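You operate a simulated robot arm through the tools that you are given. There is no shell and no other tool. Be economical: measure what you need, move in short steps, check, and stop when the job is done.

The job below is to be done with a simulated robot arm. You get a single attempt, and the scene is never put back.

Task
Put grey cell No. 62 on the lower shelf, shut the cabinet and run the test on the door sheet.

Only the result counts: the job must be done as asked and must still hold three seconds after the hand-in. Knocking over, shifting, dropping, spilling or breaking anything else fails it. Flat cloth is picked up by pressing the open fingertips on it (5 to 10 N) and closing them slowly along it; thin cloth reads only 2 to 8 mm in the jaws.

Robot
A 7-joint arm with a two-finger parallel gripper on a trunk, on a base that drives. Base frame: it is fixed to the floor where the robot stands at the start and does not move with it; the origin is under the middle of the robot, x ahead of it, y to its left, z up. Units: mm, rad, N and s.
Its first joint turns from -2.897 to 2.897 rad. Places, roughly: blue lever [-900, 300, 600]; cabinet door [-1800, -200, 1200]; cabinet stop button [-700, 200, 900]; damp dial [-700, 200, 1200]; drain valve knob [-1100, 400, 400]; heat dial [-700, 200, 1300]; lamp key of the climate cabinet [-900, 200, 1300]; limit dial of the climate cabinet [-800, 200, 1600]; lower shelf of the climate cabinet [-1400, 600, 1000]; offset dial [-600, 400, 1600]; power switch of the climate cabinet [-900, 200, 1100]; reset key of the climate cabinet [-900, 200, 1300]; stop key of the climate cabinet [-900, 200, 1200]; thaw key of the climate cabinet [-900, 200, 1200]; time dial of the climate cabinet [-700, 200, 1100]; vent slider of the climate cabinet [-800, 200, 1700]. Payload 3.43 kg.
Tool frame: the origin (TCP) lies between the finger pads and is the grasp point; the fingertips stand 30 mm ahead of it; z points along the fingers, y is the line along which they close. Largest opening 94 mm; finger width 28, thickness 10; the body of the gripper, 50 by 96 mm, starts 55 mm behind the TCP.
Orientation is told as [roll, pitch, yaw] about the base's x, y, z axes, in that order, counted from this pose: with the fingers straight down and closing along the base's y, the tool's x points along the base's -x, its y along +y and its z along -z.

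Tools
- The arm moves only by the tool move_arm. Its argument "increments" is a list of rows, each a list of 3 entries, a list of its own where there are three numbers: the shift along the tool's x, y, z in mm, then the turn, a rotation vector about the tool's x, y, z in rad, then the opening, from 0 (shut) to 1 (fully open). In form: [[[dx, dy, dz], [ax, ay, az], fingers], ...]. A call has 1 to 20 rows; each row is the pose to reach, as a shift and turn from the pose commanded when the call began, along the tool's axes at that moment. A row lasts 0.2 s, in which the tool goes at most 50 mm and 0.15 rad; a call with a longer step from one row to the next is refused whole, and so is a gripper value outside its range. Where a pose cannot be reached the arm comes as near as it can. A force on the tool above 90 N (or 10 N above the force at the start of the call, whichever is more), or a blocked arm, ends the call early, and 0.2 s more pass. Each finger travels about 45 mm/s and halts on what it meets, pressing with about 43 N; the grip force reading is that of the motor and also rises with nothing between the fingers. The clock runs only during rows and for 0.2 s after the last one: add rows that repeat a pose to give the fingers time. It gives the time, the measured TCP pose, the force on the tool (base axes), the opening and the grip force at its end, in the units of the frame above (readings bear some noise), with the torque about the TCP (base axes, N m) and any sound that the robot's microphone picked up.
- Cameras (640 x 400 px; columns grow to the right, rows downward): "scene" is now at [486.5, 204, 1196.9]; the picture's right is [0.09, -1.00, 0.00], its down [-0.93, -0.09, -0.36] and it looks along [0.36, 0.03, -0.93] (base axes); focal length 214 px, centre (320, 200). "wrist" rides on the gripper at [76, 14, -102] in the tool frame; the picture's right is [-0.18, 0.98, 0.00], its down [-0.75, -0.14, -0.64] and it looks along [-0.63, -0.12, 0.77] (tool axes); focal length 243 px, centre (320, 200). There is no depth. A picture from a camera that has moved, and an enlarged one, comes with that camera's place and axes in the base frame and with its lens. The place of the scene camera against the robot may be out by one fixed shift of up to 12 mm in any direction.
- grab_frame(camera): a new picture of that camera. No time passes.
- slide_trunk(by): slides the trunk up (or, below 0, down) by that many mm; the arm and the scene camera ride with it, the base frame stays. It gives what a move gives, with no picture.
- steer(legs): drives the robot by 1 to 6 legs, each [ahead, left, turn to the left] in mm, mm and rad, along the robot's own axes; the way and the turn of a leg run together, so that a leg with both is an arc; at most 1500 mm and 3.142 rad a leg. The arm and the cameras ride along, it lands a little off, and it stops where it bumps. It gives what a move gives.
- aim_head(pan, tilt): turns the head with the scene camera to pan (to the left, within 1.798 rad either way) and tilt (down, from -0.506 to 1.204), counted from straight ahead of the robot. It gives what a move gives.
- zoom(camera, box): a new picture of the part [left, top, right, bottom] of that camera's present view, enlarged. No time passes.
- sign_off(): hands the job in; it is judged then, once.

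Work in short steps. Places have to be worked out from the pictures, the camera data and where the tool is seen: move nearer, look again, correct. Check each grasp and each placing, and mend what went wrong. You have 120 turns and 90 pictures in all, those below and enlarged ones among them. Open the gripper and draw the arm clear of the work before you hand the job in, unless the task says otherwise; then end with one line.

The tools are called after "Call:" by a JSON object that holds its "name" and its "arguments". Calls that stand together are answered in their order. move_arm: Moves the arm, as the interface text tells. Its arguments: {"type":"object","properties":{"increments":{"type":"array","items":{"type":"array"}}},"required":["increments"]} The other tools are called the same way: slide_trunk (by) slides the trunk up or down; steer (legs) drives the base; aim_head (pan, tilt) turns the head that bears the scene camera; grab_frame (camera) takes a picture; zoom (camera, box) takes an enlarged picture of a part of a camera's view; sign_off () hands the job in.

At the start:

```text
clock: 0.0
tool_pos: [-256.8, 132.2, 866.3]
orientation: [-0.096, -0.2, 0.015]
wrist_force: [0.1, -0.7, 0.4]
ft_torque: [0.03, 0.04, -0.01]
grip_width: 93.9
finger_force: 0.0
trunk travel left (down, up): [-300.0, 310.0]
robot x, y, heading: [1.3, 0.3, -0.001]
head pan, tilt: [0.091, 1.201]
```

scene: 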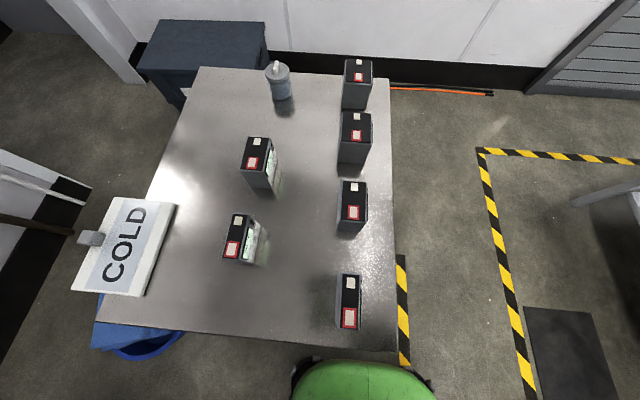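
wrist: 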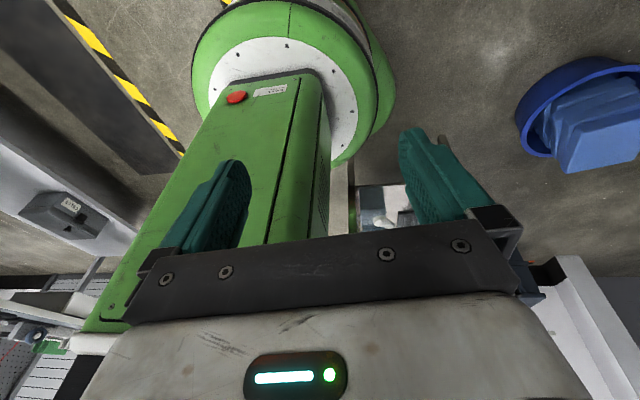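

The table ahead holds six cells; I zoom on them to read labels and turn the head later to look at the cabinet behind.

Call:
{"name": "zoom", "arguments": {"camera": "scene", "box": [210, 40, 400, 190]}}

Call:
{"name": "zoom", "arguments": {"camera": "scene", "box": [210, 170, 400, 340]}}

```text
2.67 times, centred on (305, 115) of scene
camera zoom: at [486.5, 204.0, 1196.9], right [0.09, -1.0, 0.0], down [-0.93, -0.09, -0.36], along [0.36, 0.03, -0.93], focal length 572 px, centre (360, 427)
```

zoom: 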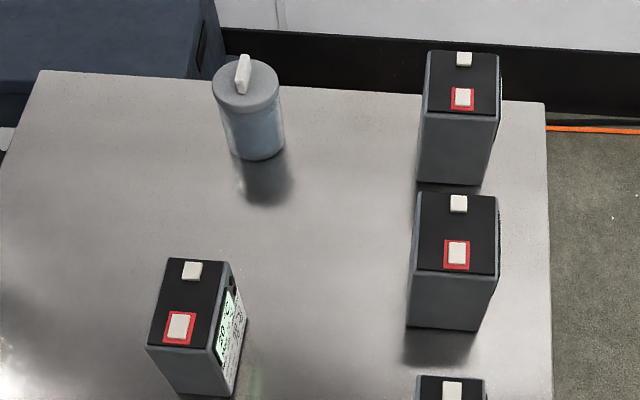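

```text
2.35 times, centred on (305, 255) of scene
camera zoom: at [486.5, 204.0, 1196.9], right [0.09, -1.0, 0.0], down [-0.93, -0.09, -0.36], along [0.36, 0.03, -0.93], focal length 505 px, centre (355, 71)
```

zoom: 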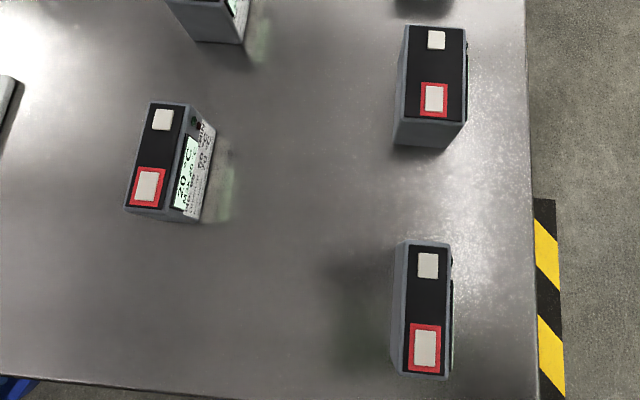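

The faces with text look toward -y. I zoom in on the two readable ones, and turn the head to look around behind.

Call:
{"name": "zoom", "arguments": {"camera": "scene", "box": [245, 205, 285, 270]}}

Call:
{"name": "zoom", "arguments": {"camera": "scene", "box": [250, 135, 290, 200]}}

Call:
{"name": "aim_head", "arguments": {"pan": 1.79, "tilt": 0.3}}

Call:
{"name": "grab_frame", "arguments": {"camera": "scene"}}

```text
6.15 times, centred on (265, 238) of scene
camera zoom: at [486.5, 204.0, 1196.9], right [0.09, -1.0, 0.0], down [-0.93, -0.09, -0.36], along [0.36, 0.03, -0.93], focal length 1320 px, centre (658, -31)
```

zoom: 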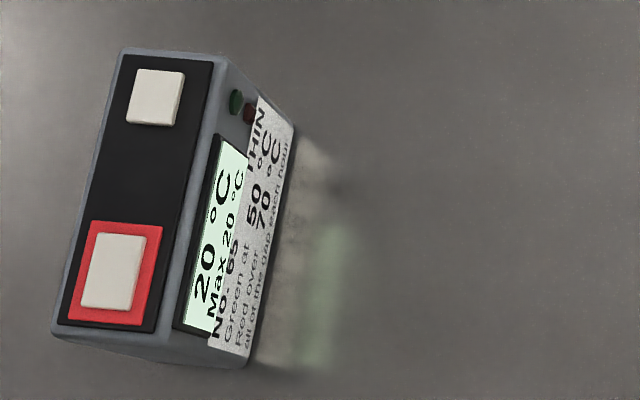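

```text
6.15 times, centred on (270, 168) of scene
camera zoom: at [486.5, 204.0, 1196.9], right [0.09, -1.0, 0.0], down [-0.93, -0.09, -0.36], along [0.36, 0.03, -0.93], focal length 1320 px, centre (628, 400)
```

zoom: 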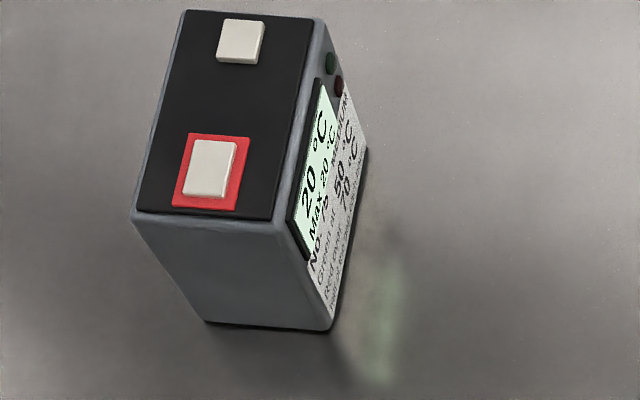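

```text
clock: 1.7
tool_pos: [-256.8, 132.4, 866.7]
orientation: [-0.092, -0.201, 0.016]
wrist_force: [-0.1, -0.1, 0.6]
ft_torque: [-0.01, 0.0, -0.02]
grip_width: 94.1
finger_force: 0.2
trunk travel left (down, up): [-300.0, 310.0]
robot x, y, heading: [-0.5, -3.6, 0.001]
head pan, tilt: [1.791, 0.3]
```

```text
83 pictures are left
camera scene: at [410.5, 290.0, 1268.9], right [0.98, 0.22, 0.0], down [0.06, -0.29, -0.96], along [-0.21, 0.93, -0.3], focal length 214 px, centre (320, 200)
```

scene: 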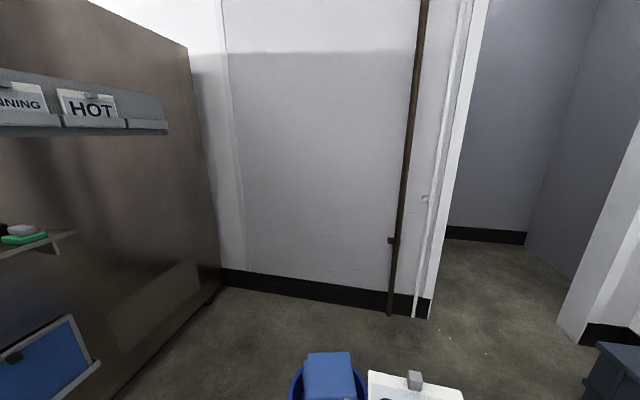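

Near-left cell reads No. 65 and the next one 7x. Cabinet is behind; I look to the right and behind to learn the surroundings.

Call:
{"name": "aim_head", "arguments": {"pan": -1.79, "tilt": 0.4}}

Call:
{"name": "grab_frame", "arguments": {"camera": "scene"}}

Call:
{"name": "aim_head", "arguments": {"pan": -0.7, "tilt": 0.5}}

Call:
{"name": "grab_frame", "arguments": {"camera": "scene"}}

```text
clock: 4.7
tool_pos: [-256.0, 131.4, 866.2]
orientation: [-0.094, -0.2, 0.015]
wrist_force: [-0.2, -0.1, 0.3]
ft_torque: [-0.03, 0.0, -0.02]
grip_width: 93.9
finger_force: 0.0
trunk travel left (down, up): [-300.0, 310.0]
robot x, y, heading: [-2.0, 4.7, 0.005]
head pan, tilt: [-1.791, 0.4]
```

```text
82 pictures are left
camera scene: at [410.6, 108.5, 1259.7], right [-0.98, 0.22, 0.0], down [0.08, 0.38, -0.92], along [-0.2, -0.9, -0.39], focal length 214 px, centre (320, 200)
```

scene: 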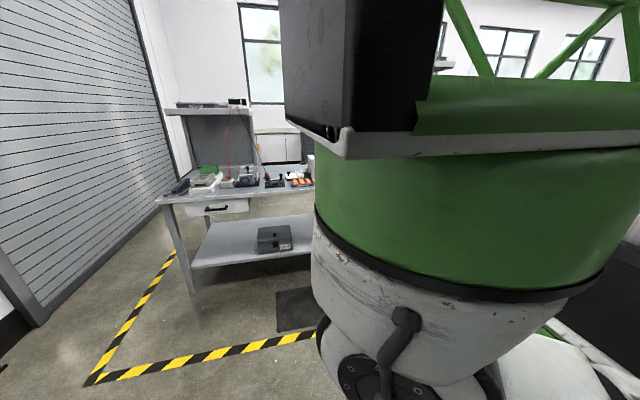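

```text
clock: 6.0
tool_pos: [-257.5, 132.6, 866.4]
orientation: [-0.096, -0.201, 0.017]
wrist_force: [0.0, 0.4, 0.5]
ft_torque: [-0.01, 0.01, 0.01]
grip_width: 94.0
finger_force: 0.0
trunk travel left (down, up): [-300.0, 310.0]
robot x, y, heading: [-7.2, -2.5, 0.005]
head pan, tilt: [-0.7, 0.499]
```

```text
81 pictures are left
camera scene: at [500.4, 140.3, 1250.6], right [-0.64, -0.76, 0.0], down [-0.37, 0.31, -0.88], along [0.67, -0.57, -0.48], focal length 214 px, centre (320, 200)
```

scene: 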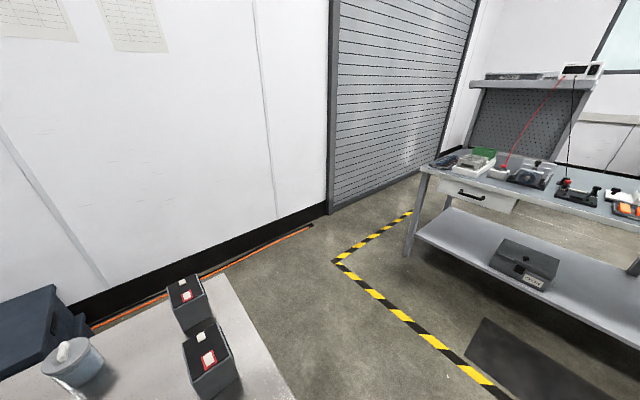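

The area right of the table is clear until the bench at about y=-1300. I drive right 550 and look left at the label faces.

Call:
{"name": "steer", "arguments": {"legs": [[0, -550, 0]]}}

Call:
{"name": "aim_head", "arguments": {"pan": 0.9, "tilt": 0.6}}

Call:
{"name": "grab_frame", "arguments": {"camera": "scene"}}

```text
clock: 9.2
tool_pos: [-256.4, -417.4, 866.8]
orientation: [-0.097, -0.2, 0.017]
wrist_force: [-0.8, 0.9, 0.4]
ft_torque: [0.02, 0.0, -0.02]
grip_width: 94.2
finger_force: 0.1
trunk travel left (down, up): [-300.0, 310.0]
robot x, y, heading: [3.8, -550.5, -0.003]
head pan, tilt: [-0.7, 0.499]
```

```text
clock: 10.9
tool_pos: [-256.9, -417.7, 866.0]
orientation: [-0.097, -0.201, 0.016]
wrist_force: [-0.5, 0.7, -0.4]
ft_torque: [0.01, -0.05, -0.05]
grip_width: 94.1
finger_force: 0.0
trunk travel left (down, up): [-300.0, 310.0]
robot x, y, heading: [2.1, -549.6, -0.003]
head pan, tilt: [0.901, 0.6]
```

```text
80 pictures are left
camera scene: at [485.7, -282.5, 1241.5], right [0.78, -0.62, 0.0], down [-0.35, -0.44, -0.83], along [0.51, 0.65, -0.56], focal length 214 px, centre (320, 200)
```

scene: 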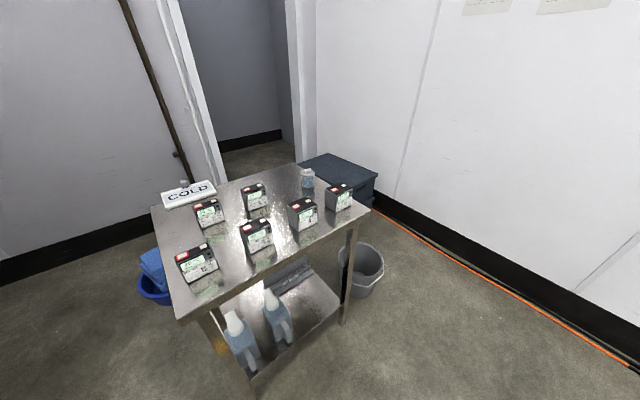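

All faces are in view; I zoom on them.

Call:
{"name": "zoom", "arguments": {"camera": "scene", "box": [165, 180, 285, 290]}}

Call:
{"name": "zoom", "arguments": {"camera": "scene", "box": [235, 175, 355, 255]}}

```text
3.64 times, centred on (225, 235) of scene
camera zoom: at [485.7, -282.5, 1241.5], right [0.78, -0.62, 0.0], down [-0.35, -0.44, -0.83], along [0.51, 0.65, -0.56], focal length 780 px, centre (666, 73)
```

zoom: 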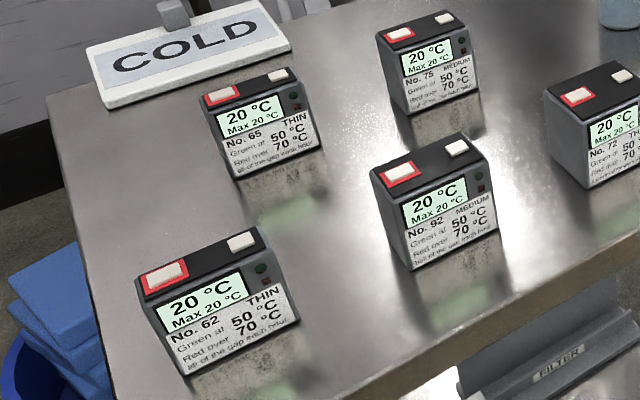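

```text
5.00 times, centred on (295, 215) of scene
camera zoom: at [485.7, -282.5, 1241.5], right [0.78, -0.62, 0.0], down [-0.35, -0.44, -0.83], along [0.51, 0.65, -0.56], focal length 1072 px, centre (445, 125)
```

zoom: 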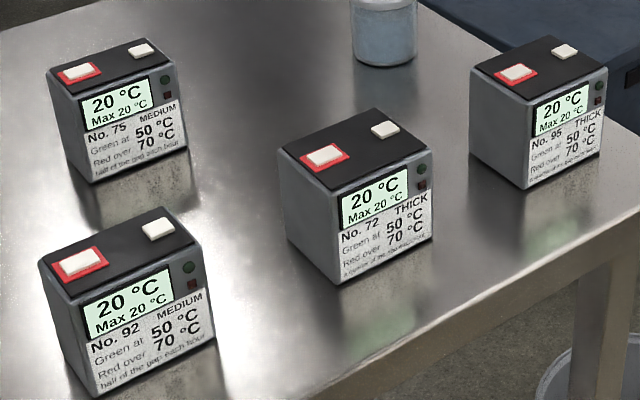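

Cell 62 (THIN, "all of the gap each hour") is the nearest right-hand one. Next I turn the robot to the left to face the cabinet side and look.

Call:
{"name": "steer", "arguments": {"legs": [[0, 0, 1.57]]}}

Call:
{"name": "aim_head", "arguments": {"pan": 0.9, "tilt": 0.3}}

Call:
{"name": "grab_frame", "arguments": {"camera": "scene"}}

```text
clock: 15.1
tool_pos: [-137.7, -805.1, 867.1]
orientation: [-0.098, -0.201, 1.567]
wrist_force: [-0.4, 0.0, -0.2]
ft_torque: [0.02, 0.03, -0.02]
grip_width: 94.1
finger_force: 0.0
trunk travel left (down, up): [-300.0, 310.0]
robot x, y, heading: [2.6, -547.4, 1.551]
head pan, tilt: [0.901, 0.6]
```

```text
clock: 15.9
tool_pos: [-137.9, -805.3, 865.9]
orientation: [-0.097, -0.199, 1.565]
wrist_force: [0.0, 0.6, 0.5]
ft_torque: [0.05, 0.02, 0.02]
grip_width: 93.6
finger_force: 0.0
trunk travel left (down, up): [-300.0, 310.0]
robot x, y, heading: [-0.4, -550.9, 1.554]
head pan, tilt: [0.901, 0.3]
```

```text
77 pictures are left
camera scene: at [-269.5, -41.6, 1268.9], right [0.64, 0.77, 0.0], down [0.23, -0.19, -0.95], along [-0.74, 0.61, -0.3], focal length 214 px, centre (320, 200)
```

scene: 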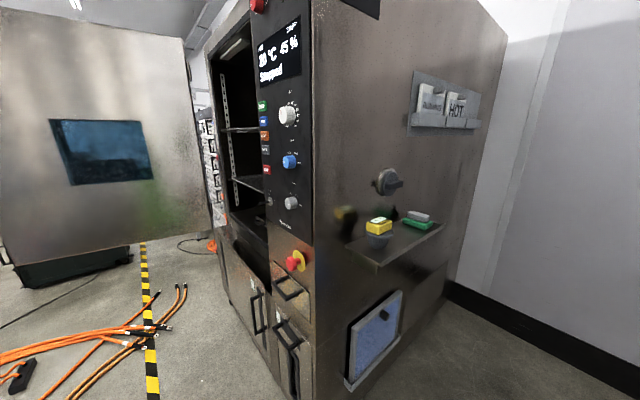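

The cabinet front faces -y with the door open. I drive left and slightly back to see its front panel and the door.

Call:
{"name": "aim_head", "arguments": {"pan": 1.5, "tilt": 0.6}}

Call:
{"name": "grab_frame", "arguments": {"camera": "scene"}}

```text
clock: 16.9
tool_pos: [-138.4, -804.5, 866.3]
orientation: [-0.097, -0.201, 1.567]
wrist_force: [0.0, 0.2, 0.6]
ft_torque: [0.04, 0.0, 0.01]
grip_width: 94.0
finger_force: 0.1
trunk travel left (down, up): [-300.0, 310.0]
robot x, y, heading: [1.2, -550.0, 1.553]
head pan, tilt: [1.499, 0.6]
```

```text
76 pictures are left
camera scene: at [-285.5, -92.9, 1241.5], right [0.09, 1.0, 0.0], down [0.56, -0.05, -0.83], along [-0.82, 0.08, -0.56], focal length 214 px, centre (320, 200)
```

scene: 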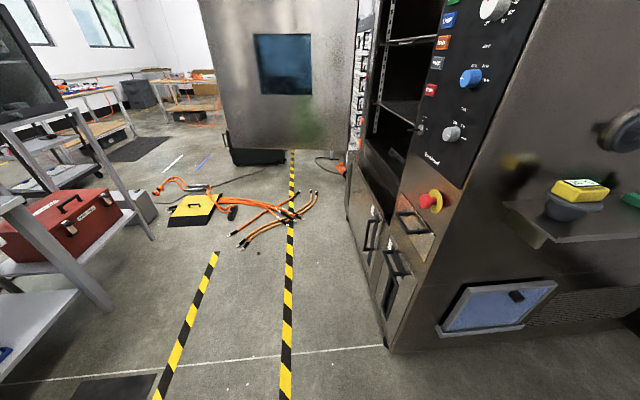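

The aisle between the carts and the cabinet is clear around y=-700. I go left 900 and back 130.

Call:
{"name": "steer", "arguments": {"legs": [[-130, 900, 0]]}}

Call:
{"name": "aim_head", "arguments": {"pan": -0.3, "tilt": 0.1}}

Call:
{"name": "grab_frame", "arguments": {"camera": "scene"}}

Call:
{"name": "aim_head", "arguments": {"pan": 1.0, "tilt": 0.1}}

Call:
{"name": "grab_frame", "arguments": {"camera": "scene"}}

```text
clock: 21.6
tool_pos: [-1028.8, -908.8, 866.5]
orientation: [-0.096, -0.201, 1.554]
wrist_force: [-0.1, -0.4, 0.8]
ft_torque: [0.01, 0.0, -0.01]
grip_width: 94.1
finger_force: 0.1
trunk travel left (down, up): [-300.0, 310.0]
robot x, y, heading: [-884.3, -655.9, 1.538]
head pan, tilt: [1.499, 0.6]
```

```text
clock: 23.4
tool_pos: [-1027.3, -908.0, 866.0]
orientation: [-0.092, -0.2, 1.553]
wrist_force: [1.0, -0.5, -0.6]
ft_torque: [-0.04, 0.03, -0.02]
grip_width: 94.0
finger_force: 0.1
trunk travel left (down, up): [-300.0, 310.0]
robot x, y, heading: [-888.7, -656.1, 1.537]
head pan, tilt: [-0.3, 0.099]
```

```text
75 pictures are left
camera scene: at [-1047.5, -117.4, 1287.6], right [0.94, -0.33, 0.0], down [-0.03, -0.09, -0.99], along [0.33, 0.94, -0.1], focal length 214 px, centre (320, 200)
```

scene: 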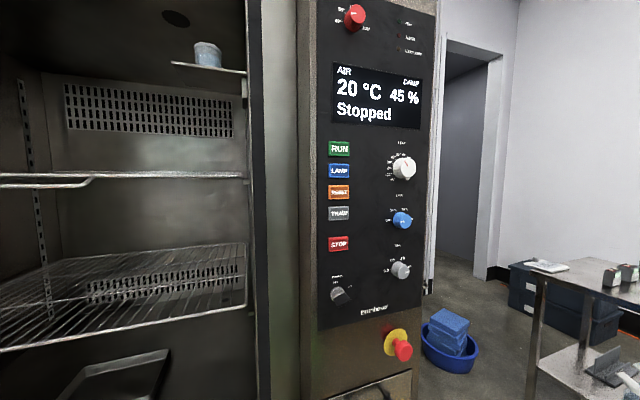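

```text
clock: 24.8
tool_pos: [-1027.2, -908.2, 866.6]
orientation: [-0.093, -0.201, 1.555]
wrist_force: [-0.1, 0.3, 0.1]
ft_torque: [0.02, 0.0, 0.0]
grip_width: 93.9
finger_force: 0.0
trunk travel left (down, up): [-300.0, 310.0]
robot x, y, heading: [-887.1, -655.6, 1.537]
head pan, tilt: [1.0, 0.099]
```

```text
74 pictures are left
camera scene: at [-1153.3, -152.0, 1287.6], right [0.57, 0.82, 0.0], down [0.08, -0.06, -1.0], along [-0.82, 0.57, -0.1], focal length 214 px, centre (320, 200)
```

scene: 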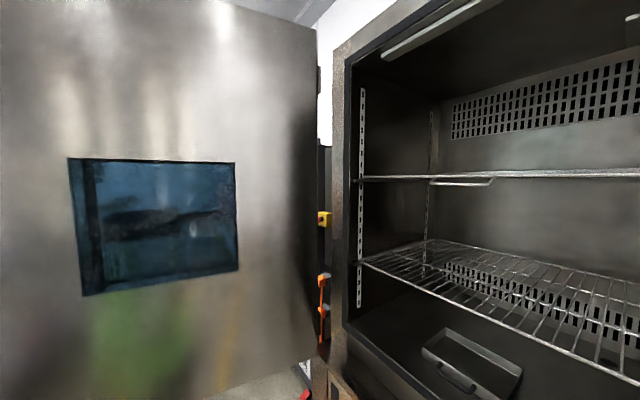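

The sheet must be on the door's outer side, readable once shut. I zoom into the panel first.

Call:
{"name": "aim_head", "arguments": {"pan": -0.4, "tilt": 0.1}}

Call:
{"name": "zoom", "arguments": {"camera": "scene", "box": [260, 0, 420, 130]}}

Call:
{"name": "zoom", "arguments": {"camera": "scene", "box": [270, 130, 420, 230]}}

Call:
{"name": "zoom", "arguments": {"camera": "scene", "box": [270, 220, 430, 370]}}

```text
clock: 26.4
tool_pos: [-1028.4, -908.0, 866.6]
orientation: [-0.097, -0.2, 1.552]
wrist_force: [-0.1, 0.3, 1.0]
ft_torque: [0.01, -0.04, 0.0]
grip_width: 94.2
finger_force: 0.0
trunk travel left (down, up): [-300.0, 310.0]
robot x, y, heading: [-886.6, -653.3, 1.536]
head pan, tilt: [-0.4, 0.099]
```

```text
3.08 times, centred on (340, 65) of scene
camera zoom: at [-1039.0, -120.8, 1287.6], right [0.91, -0.42, 0.0], down [-0.04, -0.09, -1.0], along [0.42, 0.9, -0.1], focal length 660 px, centre (258, 615)
```

zoom: 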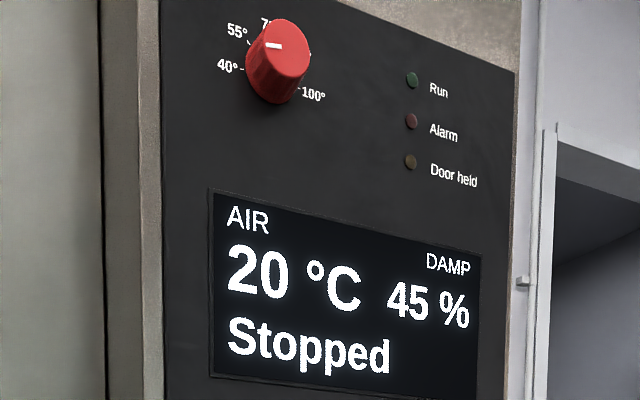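

```text
4.00 times, centred on (345, 180) of scene
camera zoom: at [-1039.0, -120.8, 1287.6], right [0.91, -0.42, 0.0], down [-0.04, -0.09, -1.0], along [0.42, 0.9, -0.1], focal length 858 px, centre (220, 280)
```

zoom: 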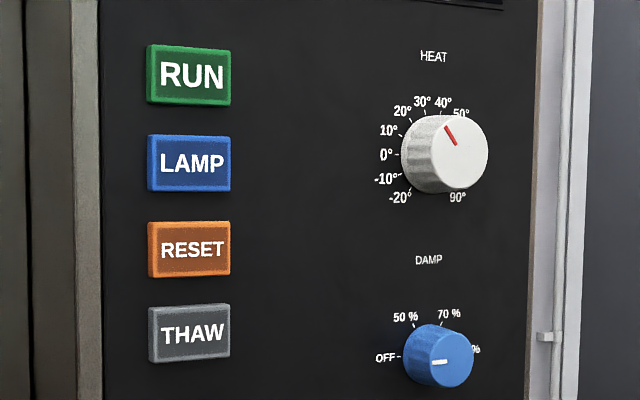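

```text
2.67 times, centred on (350, 295) of scene
camera zoom: at [-1039.0, -120.8, 1287.6], right [0.91, -0.42, 0.0], down [-0.04, -0.09, -1.0], along [0.42, 0.9, -0.1], focal length 572 px, centre (240, -53)
```

zoom: 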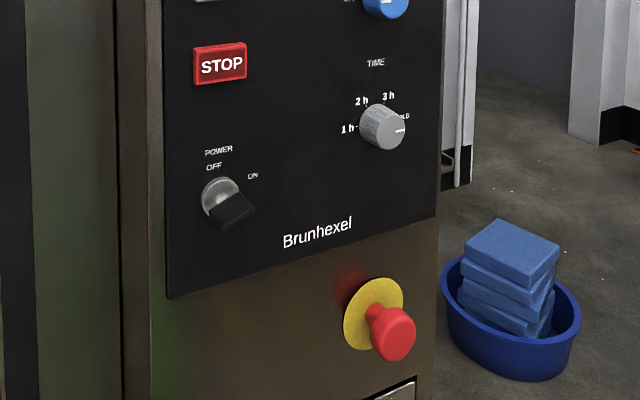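

Panel is understood. Now I return to fetch cell 62: right 890, then turn to face +x, in the open space where I can swing the arm round.

Call:
{"name": "steer", "arguments": {"legs": [[0, -890, 0], [0, 0, -1.54]]}}

Call:
{"name": "aim_head", "arguments": {"pan": -1.3, "tilt": 1.0}}

Call:
{"name": "grab_frame", "arguments": {"camera": "scene"}}

```text
clock: 35.0
tool_pos: [-223.1, -548.5, 866.3]
orientation: [-0.094, -0.2, 0.01]
wrist_force: [0.1, -0.7, -1.3]
ft_torque: [-0.02, -0.02, 0.03]
grip_width: 94.0
finger_force: 0.0
trunk travel left (down, up): [-300.0, 310.0]
robot x, y, heading: [33.6, -684.2, -0.009]
head pan, tilt: [-0.4, 0.099]
```

```text
clock: 36.2
tool_pos: [-222.7, -549.5, 866.4]
orientation: [-0.094, -0.201, 0.01]
wrist_force: [-0.7, -0.1, 0.6]
ft_torque: [0.0, -0.01, -0.02]
grip_width: 93.9
finger_force: 0.1
trunk travel left (down, up): [-300.0, 310.0]
robot x, y, heading: [34.0, -683.5, -0.011]
head pan, tilt: [-1.3, 1.0]
```

```text
70 pictures are left
camera scene: at [483.5, -555.1, 1209.5], right [-0.97, -0.26, 0.0], down [-0.22, 0.81, -0.54], along [0.14, -0.52, -0.84], focal length 214 px, centre (320, 200)
```

scene: 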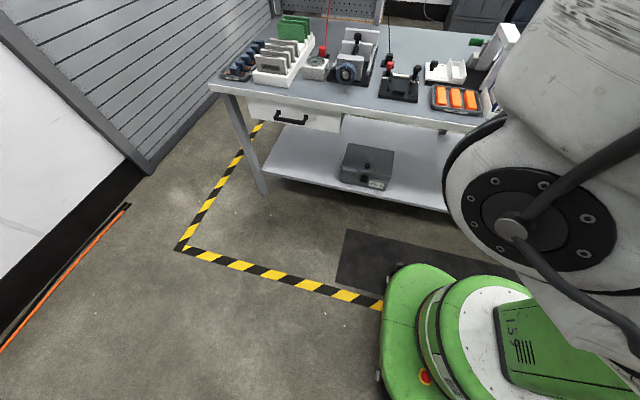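

The arm is folded back over the robot's rear-left. In this open space I swing it round the left side to the front, circling the robot's axis at constant height.

Call:
{"name": "move_arm", "arguments": {"increments": [[[-19.5, 33, 0.9], [0.0297, 0.0137, 0.1454], 1], [[-43.2, 63.3, 2.8], [0.0593, 0.0274, 0.2908], 1], [[-70.7, 90.1, 5.9], [0.089, 0.0411, 0.4363], 1], [[-101.2, 113.1, 10], [0.1186, 0.0548, 0.5817], 1], [[-134.5, 131.8, 15], [0.1483, 0.0685, 0.7271], 1], [[-169.8, 146, 20.8], [0.1779, 0.0822, 0.8725], 1], [[-206.6, 155.3, 27.5], [0.2076, 0.0959, 1.018], 1], [[-244.1, 159.5, 34.7], [0.2372, 0.1097, 1.1634], 1], [[-281.8, 158.7, 42.5], [0.2669, 0.1234, 1.3088], 1], [[-319, 152.8, 50.6], [0.2965, 0.1371, 1.4542], 1]]}}

```text
clock: 38.4
tool_pos: [105.4, -401.4, 864.3]
orientation: [-0.092, -0.202, -1.485]
wrist_force: [0.2, -0.3, 0.0]
ft_torque: [-0.02, -0.05, 0.01]
grip_width: 93.9
finger_force: 0.1
trunk travel left (down, up): [-300.0, 310.0]
robot x, y, heading: [33.9, -683.1, -0.008]
head pan, tilt: [-1.3, 1.0]
```

Halfway, no contact. I continue the swing to the front.

Call:
{"name": "move_arm", "arguments": {"increments": [[[-14.2, 35.8, -0.5], [0.0297, 0.0137, 0.1454], 1], [[-32.9, 69.4, 0.2], [0.0593, 0.0274, 0.2908], 1], [[-55.9, 100.3, 1.9], [0.089, 0.0411, 0.4363], 1], [[-82.6, 127.9, 4.8], [0.1186, 0.0548, 0.5817], 1], [[-112.6, 151.6, 8.6], [0.1483, 0.0685, 0.7271], 1], [[-145.3, 171.3, 13.5], [0.1779, 0.0822, 0.8725], 1], [[-180.2, 186.3, 19.2], [0.2076, 0.0959, 1.018], 1], [[-216.8, 196.8, 25.6], [0.2372, 0.1097, 1.1634], 1], [[-254.2, 202, 32.8], [0.2669, 0.1234, 1.3088], 1], [[-292.2, 202.2, 40.5], [0.2965, 0.1371, 1.4542], 1]]}}

Call:
{"name": "aim_head", "arguments": {"pan": -0.6, "tilt": 1.2}}

Call:
{"name": "grab_frame", "arguments": {"camera": "scene"}}

```text
clock: 40.8
tool_pos: [147.4, -540.1, 709.7]
orientation: [-0.098, -0.172, 3.094]
wrist_force: [0.1, 0.6, -0.1]
ft_torque: [-0.03, 0.0, 0.02]
grip_width: 94.0
finger_force: 0.0
out of reach, approached as far as the arm can: row 3, 4, 5, 6, 7, 8, 9, 10
trunk travel left (down, up): [-300.0, 310.0]
robot x, y, heading: [34.2, -682.9, -0.009]
head pan, tilt: [-1.3, 1.0]
stopped in row 10: the arm was blocked; the commanded pose is now the measured one
```

```text
clock: 41.9
tool_pos: [146.6, -541.0, 708.7]
orientation: [-0.097, -0.171, 3.094]
wrist_force: [0.1, 0.0, 0.0]
ft_torque: [-0.02, -0.04, 0.02]
grip_width: 94.0
finger_force: 0.1
trunk travel left (down, up): [-300.0, 310.0]
robot x, y, heading: [32.6, -681.2, -0.004]
head pan, tilt: [-0.6, 1.201]
```

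```text
69 pictures are left
camera scene: at [510.8, -519.3, 1196.8], right [-0.57, -0.82, 0.0], down [-0.77, 0.53, -0.36], along [0.3, -0.21, -0.93], focal length 214 px, centre (320, 200)
```

scene: 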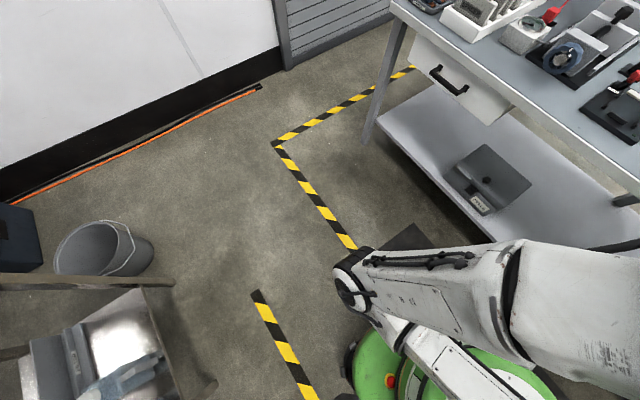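

The arm got to the front but in a tight fold (elbow ahead, hand close to the column). I move the hand up and forward to unfold it and look again.

Call:
{"name": "move_arm", "arguments": {"increments": [[[15, 0, -45], [0, 0, 0], 1], [[45, 0, -80], [0, 0, 0], 1], [[90, 0, -100], [0, 0, 0], 1], [[135, 0, -115], [0, 0, 0], 1], [[180, 0, -130], [0, 0, 0], 1], [[225, 0, -145], [0, 0, 0], 1], [[270, 0, -160], [0, 0, 0], 1], [[315, 0, -175], [0, 0, 0], 1]]}}

Call:
{"name": "grab_frame", "arguments": {"camera": "scene"}}

Call:
{"name": "grab_frame", "arguments": {"camera": "wrist"}}

```text
clock: 43.6
tool_pos: [564.9, -498.1, 757.6]
orientation: [-0.06, -0.2, 3.138]
wrist_force: [6.4, 2.6, 6.6]
ft_torque: [-0.18, 0.41, 0.03]
grip_width: 93.9
finger_force: 0.0
out of reach, approached as far as the arm can: row 1, 2, 3, 4, 5, 6, 7, 8
trunk travel left (down, up): [-300.0, 310.0]
robot x, y, heading: [35.2, -684.8, -0.01]
head pan, tilt: [-0.6, 1.201]
```

```text
68 pictures are left
camera scene: at [510.9, -518.5, 1196.6], right [-0.57, -0.82, 0.0], down [-0.77, 0.53, -0.36], along [0.3, -0.21, -0.93], focal length 214 px, centre (320, 200)
```

scene: 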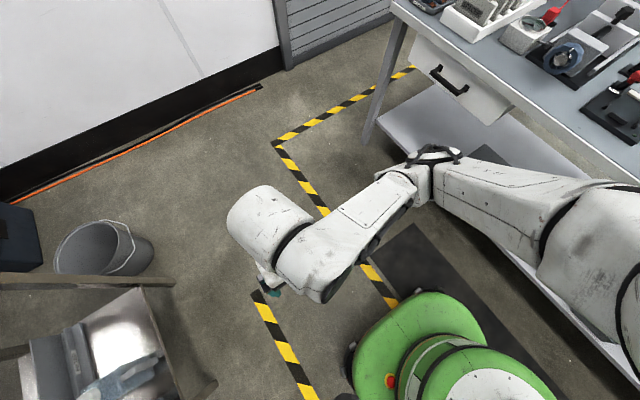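

```text
67 pictures are left
camera wrist: at [659.1, -521.0, 841.0], right [-0.2, -0.98, -0.02], down [-0.61, 0.1, 0.79], along [-0.77, 0.17, -0.62], focal length 243 px, centre (320, 200)
```

wrist: 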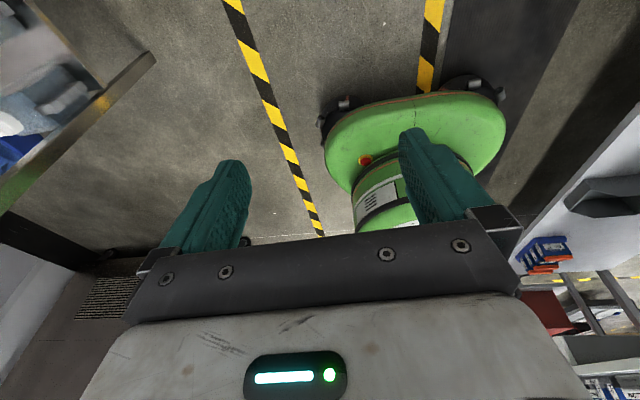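

The arm is now unfolded with its elbow out to the right. I rotate the hand to near horizontal pointing forward (camera side up), rising slightly.

Call:
{"name": "move_arm", "arguments": {"increments": [[[0, 0, -15], [0, 0.15, 0], 1], [[0, 0, -30], [0, 0.3, 0], 1], [[0, 0, -45], [0, 0.45, 0], 1], [[0, 0, -60], [0, 0.6, 0], 1], [[0, 0, -70], [0, 0.75, 0], 1], [[0, 0, -80], [0, 0.9, 0], 1], [[0, 0, -90], [0, 1.05, 0], 1], [[0, 0, -100], [0, 1.2, 0], 1], [[0, 0, -110], [0, 1.35, 0], 1], [[0, 0, -110], [0, 1.5, 0], 1], [[0, 0, -110], [0, 1.5, 0], 1]]}}

Call:
{"name": "grab_frame", "arguments": {"camera": "scene"}}

```text
clock: 46.1
tool_pos: [634.2, -484.2, 866.8]
orientation: [-0.263, 1.303, 2.523]
wrist_force: [0.6, -0.4, 0.6]
ft_torque: [0.01, 0.01, 0.01]
grip_width: 93.9
finger_force: 0.1
out of reach, approached as far as the arm can: row 1, 2, 3, 4, 5, 6, 7, 8, 9, 10, 11
trunk travel left (down, up): [-300.0, 310.0]
robot x, y, heading: [31.9, -683.0, -0.009]
head pan, tilt: [-0.6, 1.201]
stopped in row 11: the arm was blocked; the commanded pose is now the measured one
```

```text
66 pictures are left
camera scene: at [511.4, -519.5, 1196.3], right [-0.56, -0.83, 0.0], down [-0.78, 0.52, -0.35], along [0.29, -0.2, -0.94], focal length 214 px, centre (320, 200)
```

scene: 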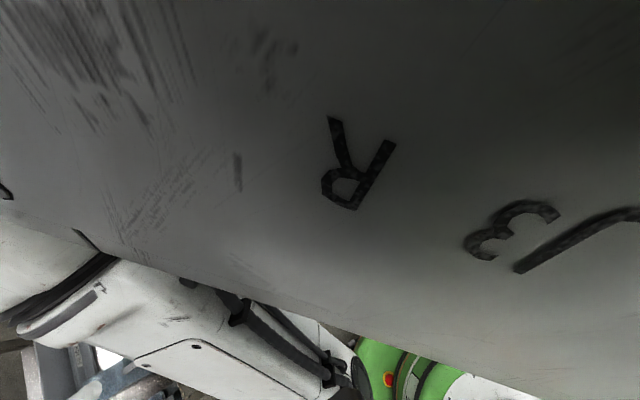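

The hand now points forward, slightly right and down, but the arm is cramped near the head. I extend it along its own axis to unfold.

Call:
{"name": "move_arm", "arguments": {"increments": [[[0, 0, 30], [0, 0, 0], 1], [[0, 0, 70], [0, 0, 0], 1], [[0, 0, 110], [0, 0, 0], 1], [[0, 0, 150], [0, 0, 0], 1], [[0, 0, 190], [0, 0, 0], 1], [[0, 0, 190], [0, 0, 0], 1]]}}

Call:
{"name": "grab_frame", "arguments": {"camera": "scene"}}

Call:
{"name": "grab_frame", "arguments": {"camera": "wrist"}}

```text
clock: 47.5
tool_pos: [816.8, -545.4, 822.2]
orientation: [-0.262, 1.298, 2.527]
wrist_force: [0.7, -0.4, 0.1]
ft_torque: [-0.01, 0.01, 0.02]
grip_width: 94.1
finger_force: 0.0
out of reach, approached as far as the arm can: row 1, 2, 3, 4, 5, 6
trunk travel left (down, up): [-300.0, 310.0]
robot x, y, heading: [32.5, -682.1, -0.014]
head pan, tilt: [-0.6, 1.201]
```

```text
65 pictures are left
camera scene: at [511.6, -521.0, 1196.8], right [-0.57, -0.82, 0.0], down [-0.76, 0.53, -0.36], along [0.3, -0.21, -0.93], focal length 214 px, centre (320, 200)
```

scene: 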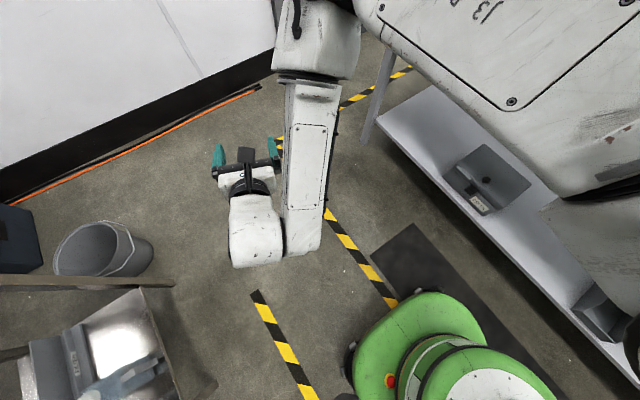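

```text
64 pictures are left
camera wrist: at [734.8, -538.5, 921.1], right [-0.39, -0.89, -0.25], down [-0.7, 0.46, -0.55], along [0.6, -0.04, -0.8], focal length 243 px, centre (320, 200)
```

wrist: 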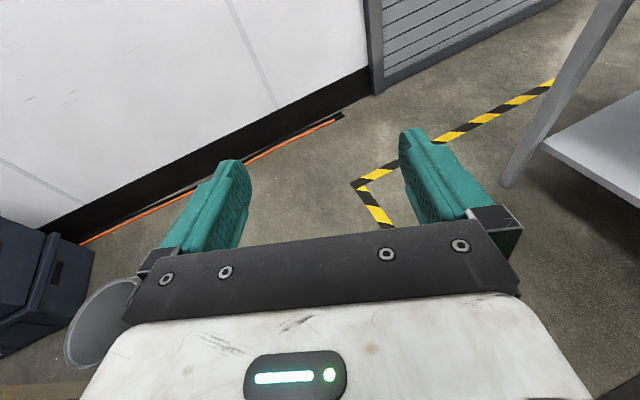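

Now the hand faces forward with its camera on top. I straighten the direction to +x (15° down) and extend to a radius of ~870 on the robot's axis.

Call:
{"name": "move_arm", "arguments": {"increments": [[[14, 21, 28], [0.084, -0.003, -0.04], 1], [[28, 43, 56], [0.167, -0.006, -0.08], 1], [[42, 64, 84], [0.25, -0.009, -0.12], 1], [[55, 86, 112], [0.334, -0.012, -0.16], 1], [[55, 86, 112], [0.334, -0.012, -0.16], 1]]}}

Call:
{"name": "grab_frame", "arguments": {"camera": "scene"}}

```text
clock: 48.8
tool_pos: [901.6, -670.3, 836.8]
orientation: [-0.001, 1.312, -3.139]
wrist_force: [-0.4, 0.2, 0.1]
ft_torque: [0.0, 0.01, 0.01]
grip_width: 94.0
finger_force: 0.0
trunk travel left (down, up): [-300.0, 310.0]
robot x, y, heading: [31.0, -684.7, -0.007]
head pan, tilt: [-0.6, 1.201]
```

```text
63 pictures are left
camera scene: at [511.5, -521.1, 1196.8], right [-0.57, -0.82, 0.0], down [-0.76, 0.53, -0.36], along [0.3, -0.21, -0.93], focal length 214 px, centre (320, 200)
```

scene: 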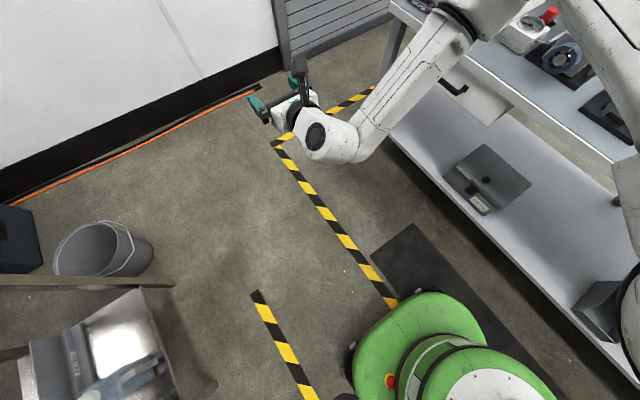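

The pose is now exact with the elbow to the right. Before choosing the grasp side I measure cell 62 from here.

Call:
{"name": "aim_head", "arguments": {"pan": 1.5, "tilt": 0.5}}

Call:
{"name": "grab_frame", "arguments": {"camera": "scene"}}

```text
clock: 50.8
tool_pos: [901.6, -669.6, 837.4]
orientation: [-0.003, 1.31, 3.142]
wrist_force: [-0.2, 0.8, -0.1]
ft_torque: [-0.01, -0.04, -0.04]
grip_width: 94.1
finger_force: 0.1
trunk travel left (down, up): [-300.0, 310.0]
robot x, y, heading: [32.0, -685.4, -0.013]
head pan, tilt: [1.499, 0.499]
```

```text
62 pictures are left
camera scene: at [473.1, -398.3, 1250.4], right [1.0, -0.08, 0.0], down [-0.04, -0.48, -0.88], along [0.07, 0.88, -0.48], focal length 214 px, centre (320, 200)
```

scene: 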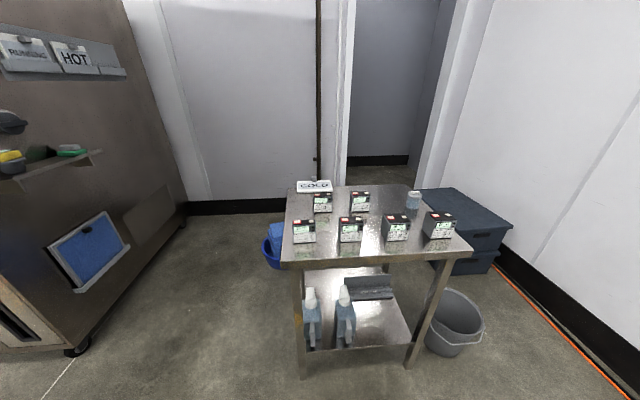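

Call:
{"name": "zoom", "arguments": {"camera": "scene", "box": [275, 205, 375, 268]}}

```text
6.35 times, centred on (325, 236) of scene
camera zoom: at [473.1, -398.3, 1250.4], right [1.0, -0.08, 0.0], down [-0.04, -0.48, -0.88], along [0.07, 0.88, -0.48], focal length 1362 px, centre (288, -32)
```

zoom: 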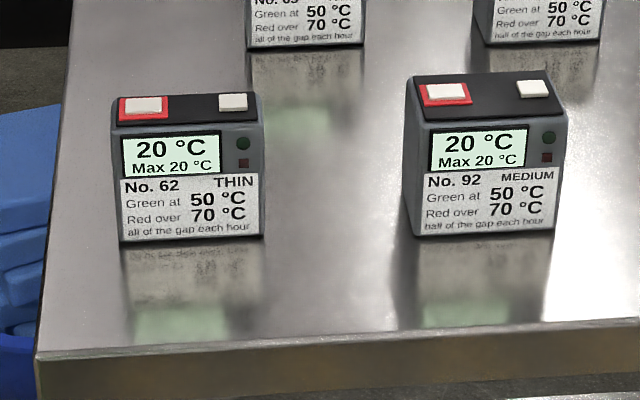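

Cell 62 is about 71 wide, 30 deep, 70 high, so I can grip it across its width from the -y side and keep its display facing the door. I raise the trunk, turn to face +y, and strafe in front of it.

Call:
{"name": "slide_trunk", "arguments": {"by": 200}}

Call:
{"name": "steer", "arguments": {"legs": [[0, 0, 1.58], [-130, 0, 0], [0, -440, 0]]}}

Call:
{"name": "aim_head", "arguments": {"pan": -0.5, "tilt": 0.9}}

Call:
{"name": "grab_frame", "arguments": {"camera": "scene"}}

Call:
{"name": "grab_frame", "arguments": {"camera": "wrist"}}

```text
clock: 52.9
tool_pos: [901.3, -668.4, 1037.3]
orientation: [-0.003, 1.309, 3.14]
wrist_force: [-0.2, -0.5, 0.5]
ft_torque: [-0.01, 0.0, -0.03]
grip_width: 94.3
finger_force: 0.1
trunk travel left (down, up): [-500.0, 110.0]
robot x, y, heading: [29.6, -685.0, -0.009]
head pan, tilt: [1.499, 0.499]
```

```text
clock: 60.2
tool_pos: [461.2, 41.6, 1037.2]
orientation: [-0.001, 1.31, -1.594]
wrist_force: [-0.2, 0.7, -0.9]
ft_torque: [-0.02, 0.0, -0.02]
grip_width: 93.8
finger_force: 0.0
trunk travel left (down, up): [-500.0, 110.0]
robot x, y, heading: [454.6, -825.6, 1.539]
head pan, tilt: [1.499, 0.499]
```

```text
clock: 62.1
tool_pos: [461.7, 41.9, 1037.1]
orientation: [-0.004, 1.309, -1.595]
wrist_force: [0.4, 0.2, 0.3]
ft_torque: [-0.01, -0.03, -0.05]
grip_width: 94.1
finger_force: 0.0
trunk travel left (down, up): [-500.0, 110.0]
robot x, y, heading: [454.1, -828.8, 1.54]
head pan, tilt: [-0.499, 0.901]
```

```text
60 pictures are left
camera scene: at [301.3, -309.0, 1416.6], right [0.86, -0.51, 0.0], down [-0.4, -0.68, -0.62], along [0.31, 0.54, -0.78], focal length 214 px, centre (320, 200)
```

scene: 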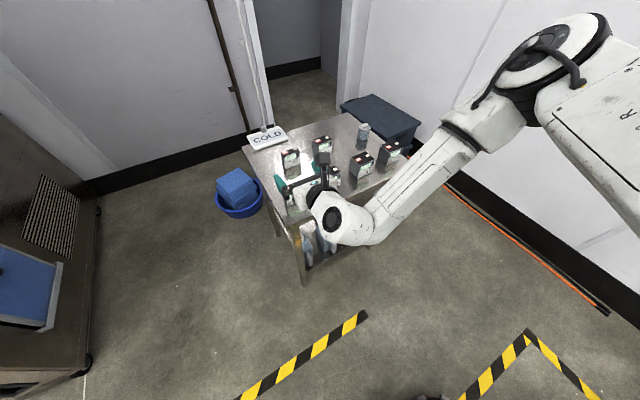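

```text
59 pictures are left
camera wrist: at [473.2, -39.1, 1136.8], right [0.98, -0.07, -0.18], down [-0.16, -0.81, -0.56], along [-0.11, 0.58, -0.81], focal length 243 px, centre (320, 200)
```

wrist: 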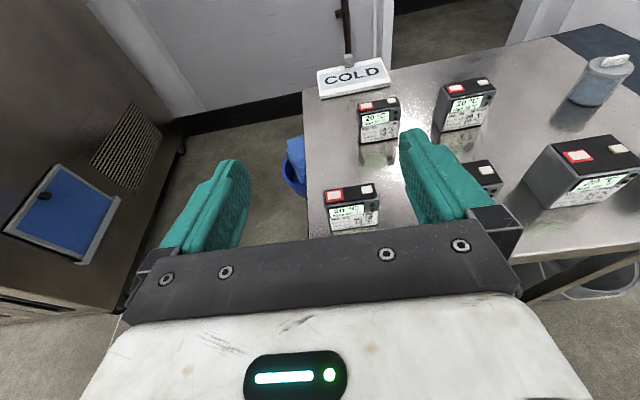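

Good view. I zoom on cell 62 in the wrist picture to locate it accurately.

Call:
{"name": "zoom", "arguments": {"camera": "wrist", "box": [300, 165, 420, 240]}}

```text
5.33 times, centred on (360, 202) of wrist
camera zoom: at [473.2, -39.1, 1136.8], right [0.98, -0.07, -0.18], down [-0.16, -0.81, -0.56], along [-0.11, 0.58, -0.81], focal length 1294 px, centre (107, 187)
```

zoom: 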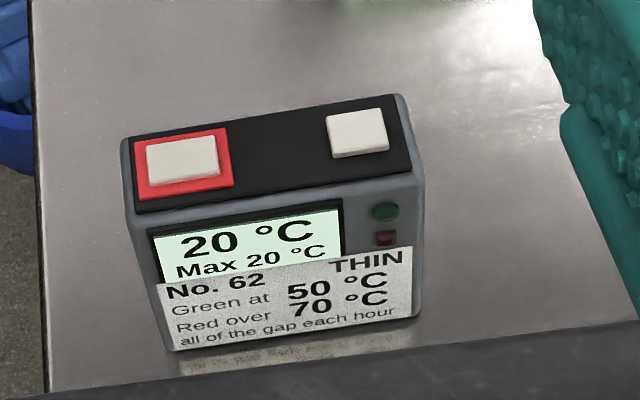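

Cell 62 is at x 442–514, y 140–164, z 800–873 on a table at z≈800. I correct x and yaw while high, then lower the trunk so the fingers stand in front of it.

Call:
{"name": "move_arm", "arguments": {"increments": [[[0, -8, 0], [0.01, 0, -0.003], 1], [[0, -16, 0], [0.02, 0, -0.005], 1], [[0, -16, 0], [0.02, 0, -0.005], 1]]}}

Call:
{"name": "slide_trunk", "arguments": {"by": -197}}

Call:
{"name": "grab_frame", "arguments": {"camera": "wrist"}}

```text
clock: 62.9
tool_pos: [442.3, 42.5, 1037.8]
orientation: [-0.007, 1.311, -1.573]
wrist_force: [-0.1, -0.5, -0.1]
ft_torque: [0.04, -0.04, -0.01]
grip_width: 94.1
finger_force: 0.0
trunk travel left (down, up): [-500.0, 110.0]
robot x, y, heading: [453.8, -826.0, 1.535]
head pan, tilt: [-0.499, 0.901]
```

```text
clock: 65.0
tool_pos: [443.3, 42.7, 840.8]
orientation: [-0.005, 1.311, -1.575]
wrist_force: [-0.4, 0.1, 0.5]
ft_torque: [0.0, -0.01, 0.01]
grip_width: 94.0
finger_force: 0.0
trunk travel left (down, up): [-303.0, 307.0]
robot x, y, heading: [455.3, -823.7, 1.541]
head pan, tilt: [-0.499, 0.901]
```

```text
57 pictures are left
camera wrist: at [458.0, -38.8, 940.9], right [0.98, -0.05, -0.18], down [-0.14, -0.81, -0.56], along [-0.12, 0.58, -0.81], focal length 243 px, centre (320, 200)
```

wrist: 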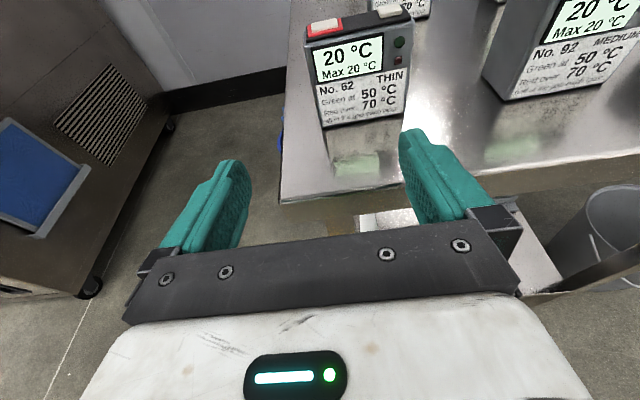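

The sign of y was opposite (tool y is +x here). Cell confirmed at x 443–512; I shift +34 in x, then advance 108 mm in y level.

Call:
{"name": "move_arm", "arguments": {"increments": [[[0, 17, 0], [0, 0, 0], 1], [[0, 34.5, 0], [0, 0, 0], 1], [[0, 34.5, 0], [0, 0, 0], 1]]}}

Call:
{"name": "grab_frame", "arguments": {"camera": "wrist"}}

```text
clock: 65.8
tool_pos: [479.3, 43.1, 839.0]
orientation: [-0.004, 1.312, -1.574]
wrist_force: [0.5, 0.5, -0.1]
ft_torque: [-0.01, -0.01, -0.03]
grip_width: 94.0
finger_force: 0.1
trunk travel left (down, up): [-303.0, 307.0]
robot x, y, heading: [454.8, -824.1, 1.539]
head pan, tilt: [-0.499, 0.901]
```

```text
56 pictures are left
camera wrist: at [493.7, -37.8, 939.5], right [0.98, -0.05, -0.18], down [-0.14, -0.81, -0.56], along [-0.12, 0.58, -0.81], focal length 243 px, centre (320, 200)
```

wrist: 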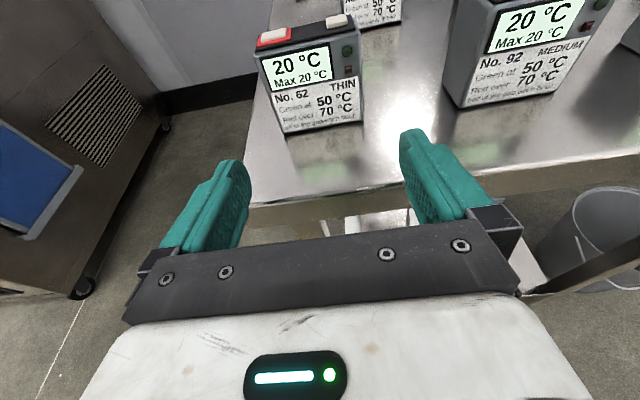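

Aligned; I advance level in y by 108 mm with open fingers.

Call:
{"name": "move_arm", "arguments": {"increments": [[[9, -1, 35], [0, 0, 0], 1], [[18, -1.5, 70], [0, 0, 0], 1], [[28, -1.5, 105], [0, 0, 0], 1], [[28, -1.5, 105], [0, 0, 0], 1]]}}

Call:
{"name": "grab_frame", "arguments": {"camera": "wrist"}}

```text
clock: 66.8
tool_pos: [477.9, 154.5, 840.5]
orientation: [-0.003, 1.31, -1.575]
wrist_force: [-0.6, 0.3, 0.4]
ft_torque: [-0.02, 0.0, 0.0]
grip_width: 94.1
finger_force: 0.1
trunk travel left (down, up): [-303.0, 307.0]
robot x, y, heading: [459.0, -828.8, 1.536]
head pan, tilt: [-0.499, 0.901]
```

```text
55 pictures are left
camera wrist: at [492.9, 72.4, 939.2], right [0.98, -0.05, -0.18], down [-0.14, -0.81, -0.56], along [-0.12, 0.58, -0.81], focal length 243 px, centre (320, 200)
```

wrist: 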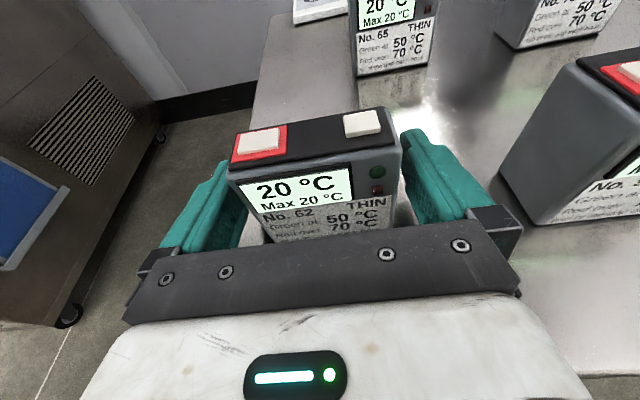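

The cell is between the fingers. I close slowly.

Call:
{"name": "move_arm", "arguments": {"increments": [[[0, 0, 0], [0, 0, 0], 0.9], [[0, 0, 0], [0, 0, 0], 0.82], [[0, 0, 0], [0, 0, 0], 0.76], [[0, 0, 0], [0, 0, 0], 0.7], [[0, 0, 0], [0, 0, 0], 0.6], [[0, 0, 0], [0, 0, 0], 0.6], [[0, 0, 0], [0, 0, 0], 0.6]]}}

```text
clock: 68.5
tool_pos: [478.7, 152.6, 838.9]
orientation: [-0.002, 1.308, -1.574]
wrist_force: [0.0, 0.8, 0.7]
ft_torque: [0.04, -0.05, 0.03]
grip_width: 79.0
finger_force: 43.4
trunk travel left (down, up): [-303.0, 307.0]
robot x, y, heading: [456.2, -825.0, 1.536]
head pan, tilt: [-0.499, 0.901]
```

Grip holds at 79 mm with 43 N. I lift 25 mm and look.

Call:
{"name": "move_arm", "arguments": {"increments": [[[12, 0, -3], [0, 0, 0], 0.6], [[24, 0, -6], [0, 0, 0], 0.6], [[24, 0, -6], [0, 0, 0], 0.6]]}}

Call:
{"name": "grab_frame", "arguments": {"camera": "wrist"}}

```text
clock: 69.2
tool_pos: [478.9, 152.5, 864.1]
orientation: [-0.004, 1.31, -1.575]
wrist_force: [0.5, -0.7, -3.7]
ft_torque: [0.0, 0.02, 0.0]
grip_width: 79.2
finger_force: 42.9
trunk travel left (down, up): [-303.0, 307.0]
robot x, y, heading: [455.7, -826.4, 1.543]
head pan, tilt: [-0.499, 0.901]
```

```text
54 pictures are left
camera wrist: at [493.2, 72.0, 964.1], right [0.98, -0.05, -0.18], down [-0.14, -0.81, -0.56], along [-0.12, 0.58, -0.81], focal length 243 px, centre (320, 200)
```

wrist: 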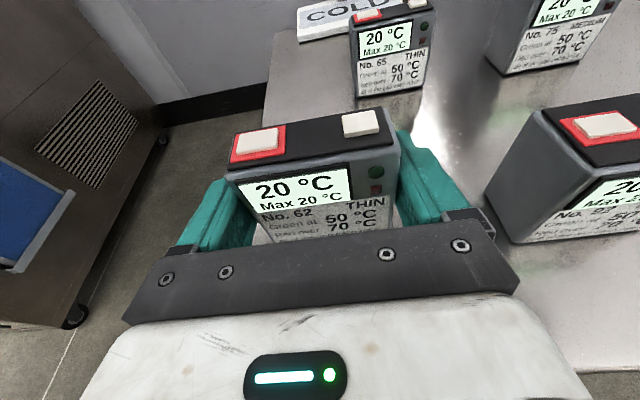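

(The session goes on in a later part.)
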